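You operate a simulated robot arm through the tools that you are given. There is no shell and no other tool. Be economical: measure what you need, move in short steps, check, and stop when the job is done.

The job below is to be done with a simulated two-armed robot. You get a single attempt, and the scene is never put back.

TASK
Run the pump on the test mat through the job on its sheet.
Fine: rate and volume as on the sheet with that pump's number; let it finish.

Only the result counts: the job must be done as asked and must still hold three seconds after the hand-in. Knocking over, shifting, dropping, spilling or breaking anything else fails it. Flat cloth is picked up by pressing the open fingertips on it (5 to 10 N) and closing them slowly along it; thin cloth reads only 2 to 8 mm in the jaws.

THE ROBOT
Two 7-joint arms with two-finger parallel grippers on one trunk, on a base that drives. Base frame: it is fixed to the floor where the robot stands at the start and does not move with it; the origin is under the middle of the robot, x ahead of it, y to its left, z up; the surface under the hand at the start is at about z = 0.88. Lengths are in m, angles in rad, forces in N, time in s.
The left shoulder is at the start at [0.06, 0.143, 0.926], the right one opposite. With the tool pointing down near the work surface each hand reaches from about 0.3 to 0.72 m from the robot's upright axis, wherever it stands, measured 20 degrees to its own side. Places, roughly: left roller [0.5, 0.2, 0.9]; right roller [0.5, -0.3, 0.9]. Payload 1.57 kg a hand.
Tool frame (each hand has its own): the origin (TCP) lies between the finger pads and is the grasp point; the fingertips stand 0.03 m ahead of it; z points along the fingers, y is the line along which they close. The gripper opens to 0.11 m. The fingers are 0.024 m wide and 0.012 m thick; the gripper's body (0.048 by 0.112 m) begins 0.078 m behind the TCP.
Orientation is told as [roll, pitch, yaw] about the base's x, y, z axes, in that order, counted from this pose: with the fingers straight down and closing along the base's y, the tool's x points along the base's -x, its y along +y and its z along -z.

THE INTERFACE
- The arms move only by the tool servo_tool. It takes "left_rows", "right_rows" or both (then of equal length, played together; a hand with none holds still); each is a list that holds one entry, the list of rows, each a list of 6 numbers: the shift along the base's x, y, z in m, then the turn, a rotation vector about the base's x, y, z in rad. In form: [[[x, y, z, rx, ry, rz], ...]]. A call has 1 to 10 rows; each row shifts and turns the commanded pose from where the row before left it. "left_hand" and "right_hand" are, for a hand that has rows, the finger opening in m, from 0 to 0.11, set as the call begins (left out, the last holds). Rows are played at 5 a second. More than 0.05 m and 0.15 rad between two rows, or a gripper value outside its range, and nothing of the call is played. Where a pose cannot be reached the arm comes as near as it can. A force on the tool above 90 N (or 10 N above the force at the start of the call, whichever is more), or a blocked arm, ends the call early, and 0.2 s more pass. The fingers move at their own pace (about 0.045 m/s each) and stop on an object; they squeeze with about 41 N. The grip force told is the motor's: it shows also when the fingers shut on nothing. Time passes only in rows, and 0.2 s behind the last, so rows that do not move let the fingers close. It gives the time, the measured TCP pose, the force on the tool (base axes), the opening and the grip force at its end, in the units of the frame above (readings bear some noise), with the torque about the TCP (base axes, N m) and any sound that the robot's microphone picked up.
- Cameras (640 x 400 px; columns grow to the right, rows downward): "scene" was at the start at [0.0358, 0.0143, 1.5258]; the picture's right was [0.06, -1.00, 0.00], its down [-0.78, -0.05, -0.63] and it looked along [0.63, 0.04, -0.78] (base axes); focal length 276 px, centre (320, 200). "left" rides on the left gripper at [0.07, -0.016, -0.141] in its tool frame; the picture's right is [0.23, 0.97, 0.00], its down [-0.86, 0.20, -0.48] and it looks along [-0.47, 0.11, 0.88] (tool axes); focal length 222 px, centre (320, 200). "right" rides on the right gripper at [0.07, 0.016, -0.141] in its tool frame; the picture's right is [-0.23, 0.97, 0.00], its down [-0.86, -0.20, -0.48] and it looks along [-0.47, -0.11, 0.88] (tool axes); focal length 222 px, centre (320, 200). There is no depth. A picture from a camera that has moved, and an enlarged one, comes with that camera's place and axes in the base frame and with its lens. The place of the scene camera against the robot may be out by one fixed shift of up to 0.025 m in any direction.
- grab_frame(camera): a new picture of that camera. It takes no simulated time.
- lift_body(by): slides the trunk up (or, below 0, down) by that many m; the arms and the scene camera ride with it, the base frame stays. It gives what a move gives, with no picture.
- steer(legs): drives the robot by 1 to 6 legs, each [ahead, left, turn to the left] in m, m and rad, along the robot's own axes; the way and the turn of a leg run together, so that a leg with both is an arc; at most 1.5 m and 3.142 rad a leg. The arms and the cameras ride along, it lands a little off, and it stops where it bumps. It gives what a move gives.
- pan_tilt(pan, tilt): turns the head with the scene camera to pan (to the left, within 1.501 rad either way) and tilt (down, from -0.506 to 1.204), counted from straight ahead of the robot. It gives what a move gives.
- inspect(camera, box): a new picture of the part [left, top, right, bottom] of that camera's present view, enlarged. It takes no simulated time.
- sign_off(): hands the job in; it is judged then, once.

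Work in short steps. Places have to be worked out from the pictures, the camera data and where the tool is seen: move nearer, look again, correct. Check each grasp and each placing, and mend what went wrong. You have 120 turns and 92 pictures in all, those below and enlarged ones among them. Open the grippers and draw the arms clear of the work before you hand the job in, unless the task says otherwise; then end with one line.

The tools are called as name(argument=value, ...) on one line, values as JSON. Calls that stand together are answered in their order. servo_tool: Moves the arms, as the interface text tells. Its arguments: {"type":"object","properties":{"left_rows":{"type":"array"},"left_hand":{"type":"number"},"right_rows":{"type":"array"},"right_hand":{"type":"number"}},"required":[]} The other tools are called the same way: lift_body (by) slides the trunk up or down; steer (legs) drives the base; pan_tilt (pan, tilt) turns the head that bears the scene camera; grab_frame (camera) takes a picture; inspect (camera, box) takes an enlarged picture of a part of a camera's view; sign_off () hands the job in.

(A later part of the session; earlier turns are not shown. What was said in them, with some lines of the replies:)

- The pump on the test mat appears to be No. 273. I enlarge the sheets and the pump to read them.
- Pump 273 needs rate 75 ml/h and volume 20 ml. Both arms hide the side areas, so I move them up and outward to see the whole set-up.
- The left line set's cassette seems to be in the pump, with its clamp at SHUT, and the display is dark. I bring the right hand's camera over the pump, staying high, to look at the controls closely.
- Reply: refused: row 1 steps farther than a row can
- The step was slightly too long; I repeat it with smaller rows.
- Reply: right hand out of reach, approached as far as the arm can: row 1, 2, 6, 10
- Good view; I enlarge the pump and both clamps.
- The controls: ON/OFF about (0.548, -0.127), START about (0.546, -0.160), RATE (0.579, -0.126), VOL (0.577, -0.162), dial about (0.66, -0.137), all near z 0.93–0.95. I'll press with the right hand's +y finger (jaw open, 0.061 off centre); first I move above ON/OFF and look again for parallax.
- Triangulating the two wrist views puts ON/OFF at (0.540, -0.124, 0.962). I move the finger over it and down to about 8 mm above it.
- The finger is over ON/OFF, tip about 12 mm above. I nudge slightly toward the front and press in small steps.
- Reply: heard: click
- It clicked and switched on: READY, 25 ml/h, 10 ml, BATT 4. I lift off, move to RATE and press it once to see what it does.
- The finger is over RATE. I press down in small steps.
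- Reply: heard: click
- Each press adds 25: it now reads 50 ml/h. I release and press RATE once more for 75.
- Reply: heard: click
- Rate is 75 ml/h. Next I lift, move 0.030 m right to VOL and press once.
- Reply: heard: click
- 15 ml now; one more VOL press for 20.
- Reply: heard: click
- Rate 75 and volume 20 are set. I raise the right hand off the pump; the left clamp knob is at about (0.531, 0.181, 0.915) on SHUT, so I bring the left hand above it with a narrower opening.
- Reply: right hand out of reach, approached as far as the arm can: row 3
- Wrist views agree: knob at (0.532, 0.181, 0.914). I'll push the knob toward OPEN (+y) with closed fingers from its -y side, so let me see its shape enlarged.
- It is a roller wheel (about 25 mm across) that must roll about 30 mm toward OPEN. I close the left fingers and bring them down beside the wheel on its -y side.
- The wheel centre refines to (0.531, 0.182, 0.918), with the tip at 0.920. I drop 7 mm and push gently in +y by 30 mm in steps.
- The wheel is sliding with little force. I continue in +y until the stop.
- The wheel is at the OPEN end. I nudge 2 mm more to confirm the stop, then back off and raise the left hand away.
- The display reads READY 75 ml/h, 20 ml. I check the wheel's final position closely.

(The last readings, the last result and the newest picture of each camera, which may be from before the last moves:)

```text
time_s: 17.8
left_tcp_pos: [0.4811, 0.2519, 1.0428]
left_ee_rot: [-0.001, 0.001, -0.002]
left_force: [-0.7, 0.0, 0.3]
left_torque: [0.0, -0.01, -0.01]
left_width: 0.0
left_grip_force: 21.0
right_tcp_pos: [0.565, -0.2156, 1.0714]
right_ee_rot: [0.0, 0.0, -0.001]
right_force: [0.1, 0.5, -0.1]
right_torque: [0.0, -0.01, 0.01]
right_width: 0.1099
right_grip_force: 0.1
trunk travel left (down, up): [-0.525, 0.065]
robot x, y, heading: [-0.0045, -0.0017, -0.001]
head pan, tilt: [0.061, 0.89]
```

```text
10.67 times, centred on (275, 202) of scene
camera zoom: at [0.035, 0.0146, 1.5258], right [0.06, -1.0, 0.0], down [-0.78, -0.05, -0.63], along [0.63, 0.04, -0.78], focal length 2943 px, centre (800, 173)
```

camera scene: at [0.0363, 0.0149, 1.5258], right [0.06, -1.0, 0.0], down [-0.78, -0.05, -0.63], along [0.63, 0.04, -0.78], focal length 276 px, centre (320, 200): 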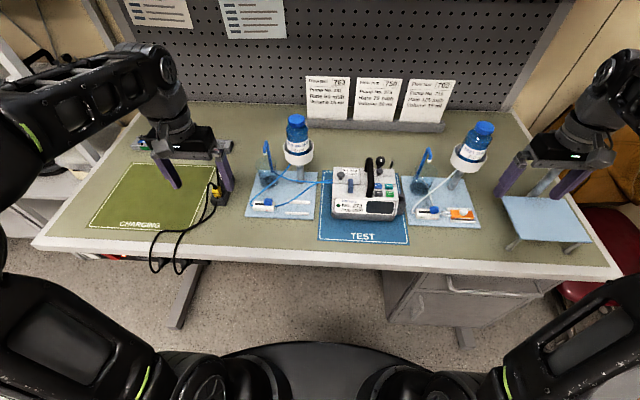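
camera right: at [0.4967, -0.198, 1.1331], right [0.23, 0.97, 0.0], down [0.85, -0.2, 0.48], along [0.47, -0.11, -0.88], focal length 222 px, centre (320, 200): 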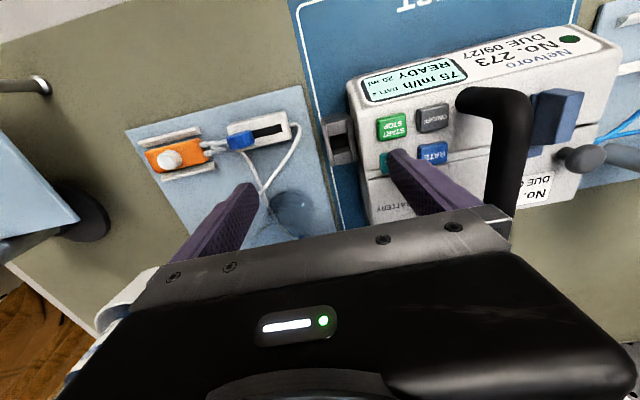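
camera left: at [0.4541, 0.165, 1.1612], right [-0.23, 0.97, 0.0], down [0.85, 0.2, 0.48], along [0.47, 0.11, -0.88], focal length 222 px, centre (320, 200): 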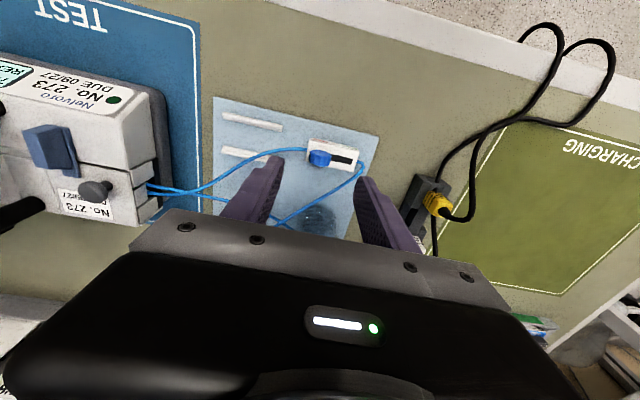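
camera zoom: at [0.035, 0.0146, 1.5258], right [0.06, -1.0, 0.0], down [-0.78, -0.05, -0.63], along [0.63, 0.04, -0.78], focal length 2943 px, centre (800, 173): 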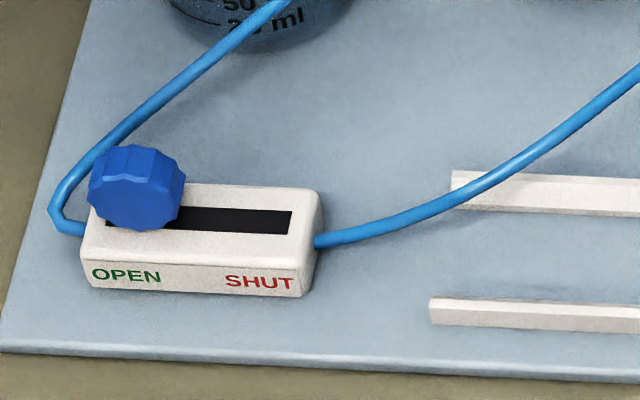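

The clamp is fully open. Now I narrow the right jaw to 0.07 (keeping its outer finger clear of the white line) and go above START at (0.538, -0.154).

servo_tool(right_rows=[[[-0.028, 0.02, 0, 0, 0, 0], [0, 0, -0.03, 0, 0, 0], [0, 0, -0.03, 0, 0, 0], [0, 0, 0, 0, 0, 0]]], right_hand=0.07)

inspect(camera="scene", box=[340, 150, 440, 220])

inspect(camera="right", box=[300, 50, 540, 230])

```text
time_s: 18.8
left_tcp_pos: [0.4821, 0.251, 1.0413]
left_ee_rot: [0.002, 0.0, 0.0]
left_force: [-0.9, 0.3, 0.5]
left_torque: [0.02, -0.01, 0.02]
left_width: 0.0
left_grip_force: 21.5
right_tcp_pos: [0.5381, -0.195, 1.0104]
right_ee_rot: [0.0, -0.001, -0.002]
right_force: [0.2, -0.2, 0.4]
right_torque: [0.01, 0.0, 0.01]
right_width: 0.07
right_grip_force: 0.0
trunk travel left (down, up): [-0.525, 0.065]
robot x, y, heading: [0.0013, 0.0024, 0.002]
head pan, tilt: [0.061, 0.89]
```

```text
5.71 times, centred on (390, 185) of scene
camera zoom: at [0.036, 0.0143, 1.5258], right [0.06, -1.0, 0.0], down [-0.78, -0.05, -0.63], along [0.63, 0.04, -0.78], focal length 1577 px, centre (-80, 286)
```

zoom: 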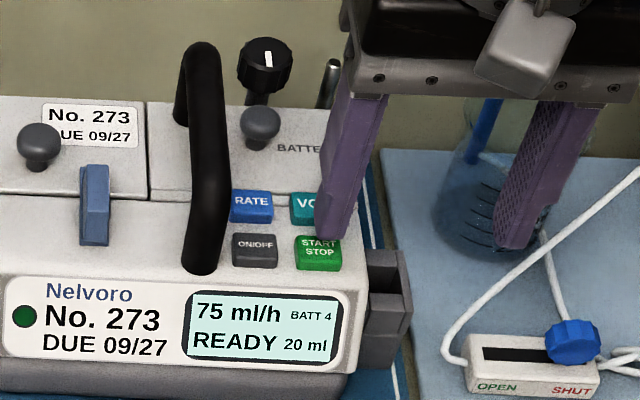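

```text
2.22 times, centred on (420, 140) of right
camera zoom: at [0.4685, -0.1778, 1.152], right [0.23, 0.97, 0.0], down [0.86, -0.2, 0.48], along [0.47, -0.11, -0.88], focal length 494 px, centre (98, 333)
```

zoom: 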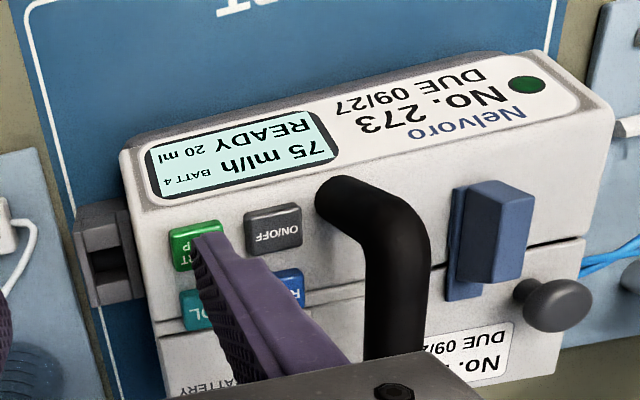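

The finger is over START, tip about 18 mm up. I press down.

servo_tool(right_rows=[[[-0.001, 0, -0.01, 0, 0, 0], [0, 0, -0.004, 0, 0, 0], [0, 0, -0.003, 0, 0, 0], [0, 0, -0.002, 0, 0, 0]]])

inspect(camera="scene", box=[340, 150, 440, 220])

```text
time_s: 19.8
left_tcp_pos: [0.481, 0.2503, 1.043]
left_ee_rot: [-0.001, 0.0, 0.001]
left_force: [-0.1, 0.5, 0.7]
left_torque: [-0.01, 0.01, 0.02]
left_width: 0.0
left_grip_force: 21.8
right_tcp_pos: [0.5374, -0.1955, 0.9926]
right_ee_rot: [0.0, 0.0, -0.001]
right_force: [0.3, 0.4, 1.6]
right_torque: [0.05, 0.0, 0.03]
right_width: 0.07
right_grip_force: 0.1
trunk travel left (down, up): [-0.525, 0.065]
robot x, y, heading: [0.0005, 0.0008, -0.003]
head pan, tilt: [0.061, 0.89]
heard: click
```

```text
5.71 times, centred on (390, 185) of scene
camera zoom: at [0.0356, 0.0144, 1.5259], right [0.06, -1.0, 0.0], down [-0.78, -0.05, -0.63], along [0.63, 0.04, -0.78], focal length 1577 px, centre (-80, 286)
```

zoom: 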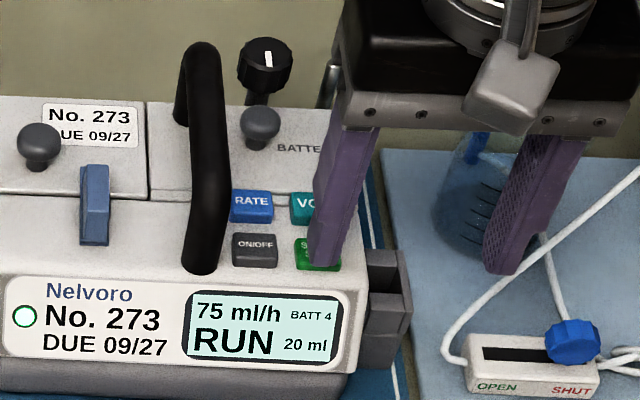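

It shows RUN. I lift off straight up, then withdraw and let time pass.

servo_tool(right_rows=[[[0, 0, 0.02, 0, 0, 0], [0, 0, 0.04, 0, 0, 0], [0, 0, 0.02, 0, 0, 0], [-0.03, -0.03, 0, 0, 0, 0], [-0.03, -0.035, 0, 0, 0, 0], [-0.02, -0.04, 0, 0, 0, 0], [0, 0, 0, 0, 0, 0], [0, 0, 0, 0, 0, 0], [0, 0, 0, 0, 0, 0], [0, 0, 0, 0, 0, 0]]], right_hand=0.07)

inspect(camera="scene", box=[230, 130, 430, 230])

```text
time_s: 22.0
left_tcp_pos: [0.4808, 0.2504, 1.0421]
left_ee_rot: [0.001, 0.0, -0.002]
left_force: [-0.2, 0.3, 0.5]
left_torque: [0.02, 0.01, 0.01]
left_width: 0.0
left_grip_force: 21.4
right_tcp_pos: [0.4566, -0.3012, 1.0719]
right_ee_rot: [-0.001, 0.0, 0.001]
right_force: [0.4, 0.1, -0.4]
right_torque: [-0.02, 0.02, -0.03]
right_width: 0.0698
right_grip_force: 0.0
trunk travel left (down, up): [-0.525, 0.065]
robot x, y, heading: [0.004, 0.0023, -0.001]
head pan, tilt: [0.061, 0.89]
```

```text
3.20 times, centred on (330, 180) of scene
camera zoom: at [0.0357, 0.0143, 1.5258], right [0.06, -1.0, 0.0], down [-0.78, -0.05, -0.63], along [0.63, 0.04, -0.78], focal length 883 px, centre (288, 264)
```

zoom: 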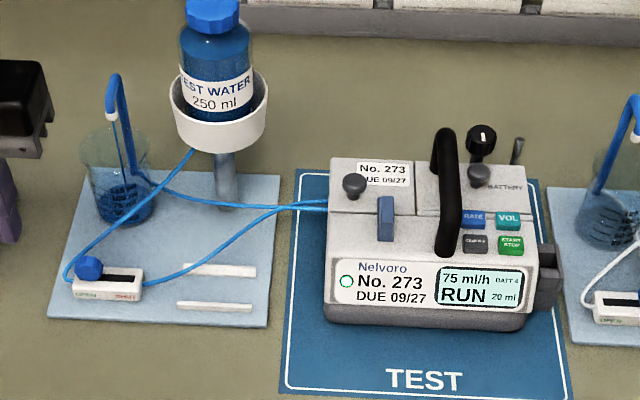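

It's running and water is flowing into the beaker. I wait, with the left hand opening meanwhile.

servo_tool(left_rows=[[[-0.02, 0.03, 0.02, 0, 0, 0], [0, 0, 0, 0, 0, 0], [0, 0, 0, 0, 0, 0], [0, 0, 0, 0, 0, 0], [0, 0, 0, 0, 0, 0], [0, 0, 0, 0, 0, 0], [0, 0, 0, 0, 0, 0], [0, 0, 0, 0, 0, 0], [0, 0, 0, 0, 0, 0], [0, 0, 0, 0, 0, 0]]], left_hand=0.11)

servo_tool(right_rows=[[[0, 0, 0, 0, 0, 0], [0, 0, 0, 0, 0, 0], [0, 0, 0, 0, 0, 0], [0, 0, 0, 0, 0, 0], [0, 0, 0, 0, 0, 0], [0, 0, 0, 0, 0, 0], [0, 0, 0, 0, 0, 0], [0, 0, 0, 0, 0, 0], [0, 0, 0, 0, 0, 0], [0, 0, 0, 0, 0, 0]]], right_hand=0.11)

inspect(camera="scene", box=[230, 130, 430, 230])

```text
time_s: 24.2
left_tcp_pos: [0.462, 0.2809, 1.0632]
left_ee_rot: [0.0, 0.0, 0.0]
left_force: [-0.4, 0.1, 0.2]
left_torque: [-0.01, 0.02, 0.01]
left_width: 0.1099
left_grip_force: 0.1
right_tcp_pos: [0.4571, -0.3005, 1.0702]
right_ee_rot: [0.0, 0.0, 0.0]
right_force: [0.0, -0.5, 0.9]
right_torque: [0.02, 0.02, -0.04]
right_width: 0.0702
right_grip_force: 0.1
trunk travel left (down, up): [-0.525, 0.065]
robot x, y, heading: [-0.0001, 0.0008, -0.002]
head pan, tilt: [0.061, 0.89]
```

```text
time_s: 26.4
left_tcp_pos: [0.4616, 0.2813, 1.0622]
left_ee_rot: [-0.001, 0.001, -0.001]
left_force: [0.0, 0.6, -0.4]
left_torque: [-0.02, -0.02, 0.01]
left_width: 0.11
left_grip_force: 0.1
right_tcp_pos: [0.4559, -0.3001, 1.0713]
right_ee_rot: [-0.001, 0.001, 0.0]
right_force: [-0.3, 0.3, 0.1]
right_torque: [0.0, 0.0, -0.01]
right_width: 0.1101
right_grip_force: 0.1
trunk travel left (down, up): [-0.525, 0.065]
robot x, y, heading: [0.0021, 0.0016, 0.002]
head pan, tilt: [0.061, 0.89]
```

```text
3.20 times, centred on (330, 180) of scene
camera zoom: at [0.0358, 0.0144, 1.5258], right [0.06, -1.0, 0.0], down [-0.78, -0.05, -0.63], along [0.63, 0.04, -0.78], focal length 883 px, centre (288, 264)
```

zoom: 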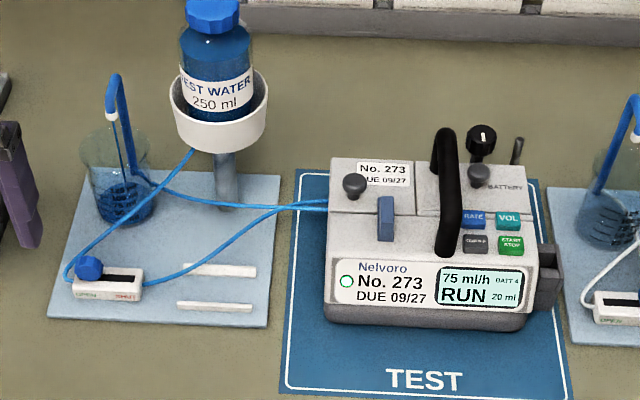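

Still RUN; I keep waiting.

servo_tool(right_rows=[[[0, 0, 0, 0, 0, 0], [0, 0, 0, 0, 0, 0], [0, 0, 0, 0, 0, 0], [0, 0, 0, 0, 0, 0], [0, 0, 0, 0, 0, 0], [0, 0, 0, 0, 0, 0], [0, 0, 0, 0, 0, 0], [0, 0, 0, 0, 0, 0], [0, 0, 0, 0, 0, 0], [0, 0, 0, 0, 0, 0]]])

servo_tool(right_rows=[[[0, 0, 0, 0, 0, 0], [0, 0, 0, 0, 0, 0], [0, 0, 0, 0, 0, 0], [0, 0, 0, 0, 0, 0], [0, 0, 0, 0, 0, 0], [0, 0, 0, 0, 0, 0], [0, 0, 0, 0, 0, 0], [0, 0, 0, 0, 0, 0], [0, 0, 0, 0, 0, 0], [0, 0, 0, 0, 0, 0]]])

servo_tool(right_rows=[[[0, 0, 0, 0, 0, 0], [0, 0, 0, 0, 0, 0], [0, 0, 0, 0, 0, 0], [0, 0, 0, 0, 0, 0], [0, 0, 0, 0, 0, 0], [0, 0, 0, 0, 0, 0], [0, 0, 0, 0, 0, 0], [0, 0, 0, 0, 0, 0], [0, 0, 0, 0, 0, 0], [0, 0, 0, 0, 0, 0]]])

inspect(camera="scene", box=[230, 130, 430, 230])

```text
time_s: 28.6
left_tcp_pos: [0.4618, 0.2809, 1.0616]
left_ee_rot: [0.0, -0.001, 0.0]
left_force: [-0.6, 0.1, -0.1]
left_torque: [0.0, -0.01, -0.01]
left_width: 0.1102
left_grip_force: 0.0
right_tcp_pos: [0.4567, -0.2998, 1.0714]
right_ee_rot: [0.0, 0.0, 0.001]
right_force: [0.1, -0.4, 0.3]
right_torque: [0.01, 0.02, -0.02]
right_width: 0.1101
right_grip_force: 0.1
trunk travel left (down, up): [-0.525, 0.065]
robot x, y, heading: [-0.0068, -0.0006, 0.001]
head pan, tilt: [0.061, 0.89]
```

```text
time_s: 30.8
left_tcp_pos: [0.4607, 0.2807, 1.0626]
left_ee_rot: [0.001, 0.0, 0.0]
left_force: [0.1, -0.1, -0.4]
left_torque: [-0.03, 0.04, -0.03]
left_width: 0.1101
left_grip_force: 0.1
right_tcp_pos: [0.4556, -0.3005, 1.0704]
right_ee_rot: [0.001, 0.002, -0.001]
right_force: [0.2, 0.3, -0.9]
right_torque: [-0.01, -0.02, -0.04]
right_width: 0.1103
right_grip_force: 0.1
trunk travel left (down, up): [-0.525, 0.065]
robot x, y, heading: [-0.0031, -0.0011, -0.005]
head pan, tilt: [0.061, 0.89]
```

```text
time_s: 33.0
left_tcp_pos: [0.461, 0.2817, 1.0617]
left_ee_rot: [0.0, 0.001, 0.0]
left_force: [1.1, 1.1, 1.3]
left_torque: [0.02, 0.0, 0.0]
left_width: 0.1101
left_grip_force: 0.0
right_tcp_pos: [0.4548, -0.3007, 1.071]
right_ee_rot: [0.0, 0.0, 0.002]
right_force: [-0.9, -1.0, 0.0]
right_torque: [-0.03, 0.0, 0.0]
right_width: 0.1099
right_grip_force: 0.0
trunk travel left (down, up): [-0.525, 0.065]
robot x, y, heading: [0.0011, -0.0015, 0.001]
head pan, tilt: [0.061, 0.89]
```

```text
3.20 times, centred on (330, 180) of scene
camera zoom: at [0.0358, 0.0144, 1.5258], right [0.06, -1.0, 0.0], down [-0.78, -0.05, -0.63], along [0.63, 0.04, -0.78], focal length 883 px, centre (288, 264)
```

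zoom: 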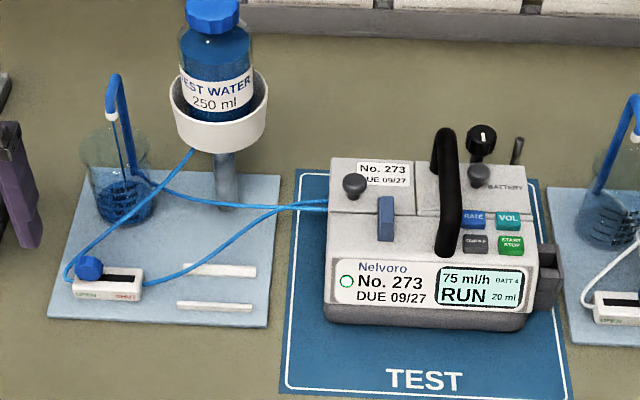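

Still running with no alarm. I keep waiting, checking after several more calls.

servo_tool(right_rows=[[[0, 0, 0, 0, 0, 0], [0, 0, 0, 0, 0, 0], [0, 0, 0, 0, 0, 0], [0, 0, 0, 0, 0, 0], [0, 0, 0, 0, 0, 0], [0, 0, 0, 0, 0, 0], [0, 0, 0, 0, 0, 0], [0, 0, 0, 0, 0, 0], [0, 0, 0, 0, 0, 0], [0, 0, 0, 0, 0, 0]]])

servo_tool(right_rows=[[[0, 0, 0, 0, 0, 0], [0, 0, 0, 0, 0, 0], [0, 0, 0, 0, 0, 0], [0, 0, 0, 0, 0, 0], [0, 0, 0, 0, 0, 0], [0, 0, 0, 0, 0, 0], [0, 0, 0, 0, 0, 0], [0, 0, 0, 0, 0, 0], [0, 0, 0, 0, 0, 0], [0, 0, 0, 0, 0, 0]]])

servo_tool(right_rows=[[[0, 0, 0, 0, 0, 0], [0, 0, 0, 0, 0, 0], [0, 0, 0, 0, 0, 0], [0, 0, 0, 0, 0, 0], [0, 0, 0, 0, 0, 0], [0, 0, 0, 0, 0, 0], [0, 0, 0, 0, 0, 0], [0, 0, 0, 0, 0, 0], [0, 0, 0, 0, 0, 0], [0, 0, 0, 0, 0, 0]]])

servo_tool(right_rows=[[[0, 0, 0, 0, 0, 0], [0, 0, 0, 0, 0, 0], [0, 0, 0, 0, 0, 0], [0, 0, 0, 0, 0, 0], [0, 0, 0, 0, 0, 0], [0, 0, 0, 0, 0, 0], [0, 0, 0, 0, 0, 0], [0, 0, 0, 0, 0, 0], [0, 0, 0, 0, 0, 0], [0, 0, 0, 0, 0, 0]]])

inspect(camera="scene", box=[230, 130, 430, 230])

```text
time_s: 35.2
left_tcp_pos: [0.4605, 0.2806, 1.0627]
left_ee_rot: [0.0, 0.0, 0.0]
left_force: [-0.3, 1.3, 0.1]
left_torque: [-0.02, -0.04, 0.01]
left_width: 0.11
left_grip_force: 0.1
right_tcp_pos: [0.4557, -0.301, 1.0704]
right_ee_rot: [0.002, 0.0, 0.001]
right_force: [-0.2, -0.1, -1.0]
right_torque: [0.0, -0.01, -0.01]
right_width: 0.1099
right_grip_force: 0.1
trunk travel left (down, up): [-0.525, 0.065]
robot x, y, heading: [0.0003, 0.0011, 0.002]
head pan, tilt: [0.061, 0.89]
```

```text
time_s: 37.4
left_tcp_pos: [0.4613, 0.2811, 1.0612]
left_ee_rot: [0.0, -0.001, 0.0]
left_force: [0.1, -0.2, 0.3]
left_torque: [0.04, -0.02, 0.03]
left_width: 0.1102
left_grip_force: 0.2
right_tcp_pos: [0.4563, -0.3003, 1.0706]
right_ee_rot: [0.0, 0.0, 0.001]
right_force: [0.0, 0.1, -0.4]
right_torque: [0.03, -0.01, 0.02]
right_width: 0.1099
right_grip_force: 0.0
trunk travel left (down, up): [-0.525, 0.065]
robot x, y, heading: [-0.0028, 0.0002, -0.001]
head pan, tilt: [0.061, 0.89]
```

```text
time_s: 39.6
left_tcp_pos: [0.4618, 0.2805, 1.0622]
left_ee_rot: [0.001, 0.0, 0.0]
left_force: [0.1, 0.1, 0.2]
left_torque: [0.01, 0.02, -0.04]
left_width: 0.1101
left_grip_force: 0.1
right_tcp_pos: [0.4552, -0.2997, 1.0711]
right_ee_rot: [0.0, -0.002, -0.001]
right_force: [0.3, -0.5, 0.5]
right_torque: [0.0, -0.01, 0.0]
right_width: 0.1096
right_grip_force: 0.0
trunk travel left (down, up): [-0.525, 0.065]
robot x, y, heading: [-0.0022, 0.0015, -0.001]
head pan, tilt: [0.061, 0.89]
```

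```text
time_s: 41.8
left_tcp_pos: [0.4611, 0.2808, 1.0617]
left_ee_rot: [0.001, 0.0, 0.0]
left_force: [0.8, -0.8, -0.4]
left_torque: [0.02, 0.01, 0.02]
left_width: 0.1102
left_grip_force: 0.1
right_tcp_pos: [0.4545, -0.3005, 1.0704]
right_ee_rot: [-0.001, -0.001, 0.001]
right_force: [0.2, 0.5, 0.0]
right_torque: [0.0, -0.01, -0.01]
right_width: 0.11
right_grip_force: 0.0
trunk travel left (down, up): [-0.525, 0.065]
robot x, y, heading: [0.0047, -0.0022, -0.003]
head pan, tilt: [0.061, 0.89]
```

```text
3.20 times, centred on (330, 180) of scene
camera zoom: at [0.0358, 0.0144, 1.5258], right [0.06, -1.0, 0.0], down [-0.78, -0.05, -0.63], along [0.63, 0.04, -0.78], focal length 883 px, centre (288, 264)
```

zoom: 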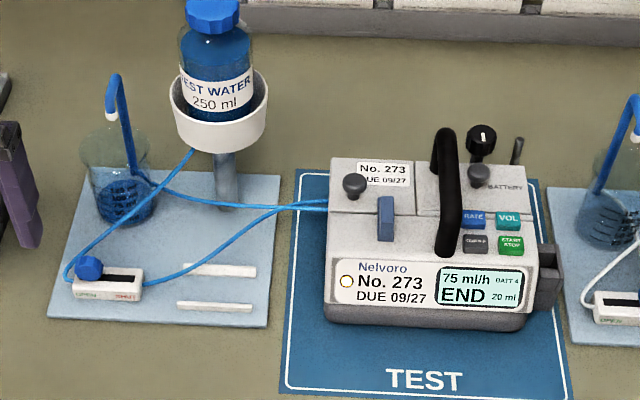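

The display shows END at 75 ml/h and 20 ml, and the flow has stopped. Both grippers are open and clear of the work, so I hand in.

sign_off()

```text
The job is handed in.
```

Pump No. 273 ran its sheet job (75 ml/h, 20 ml) to END with the line clamp open, and I handed it in with both arms clear.
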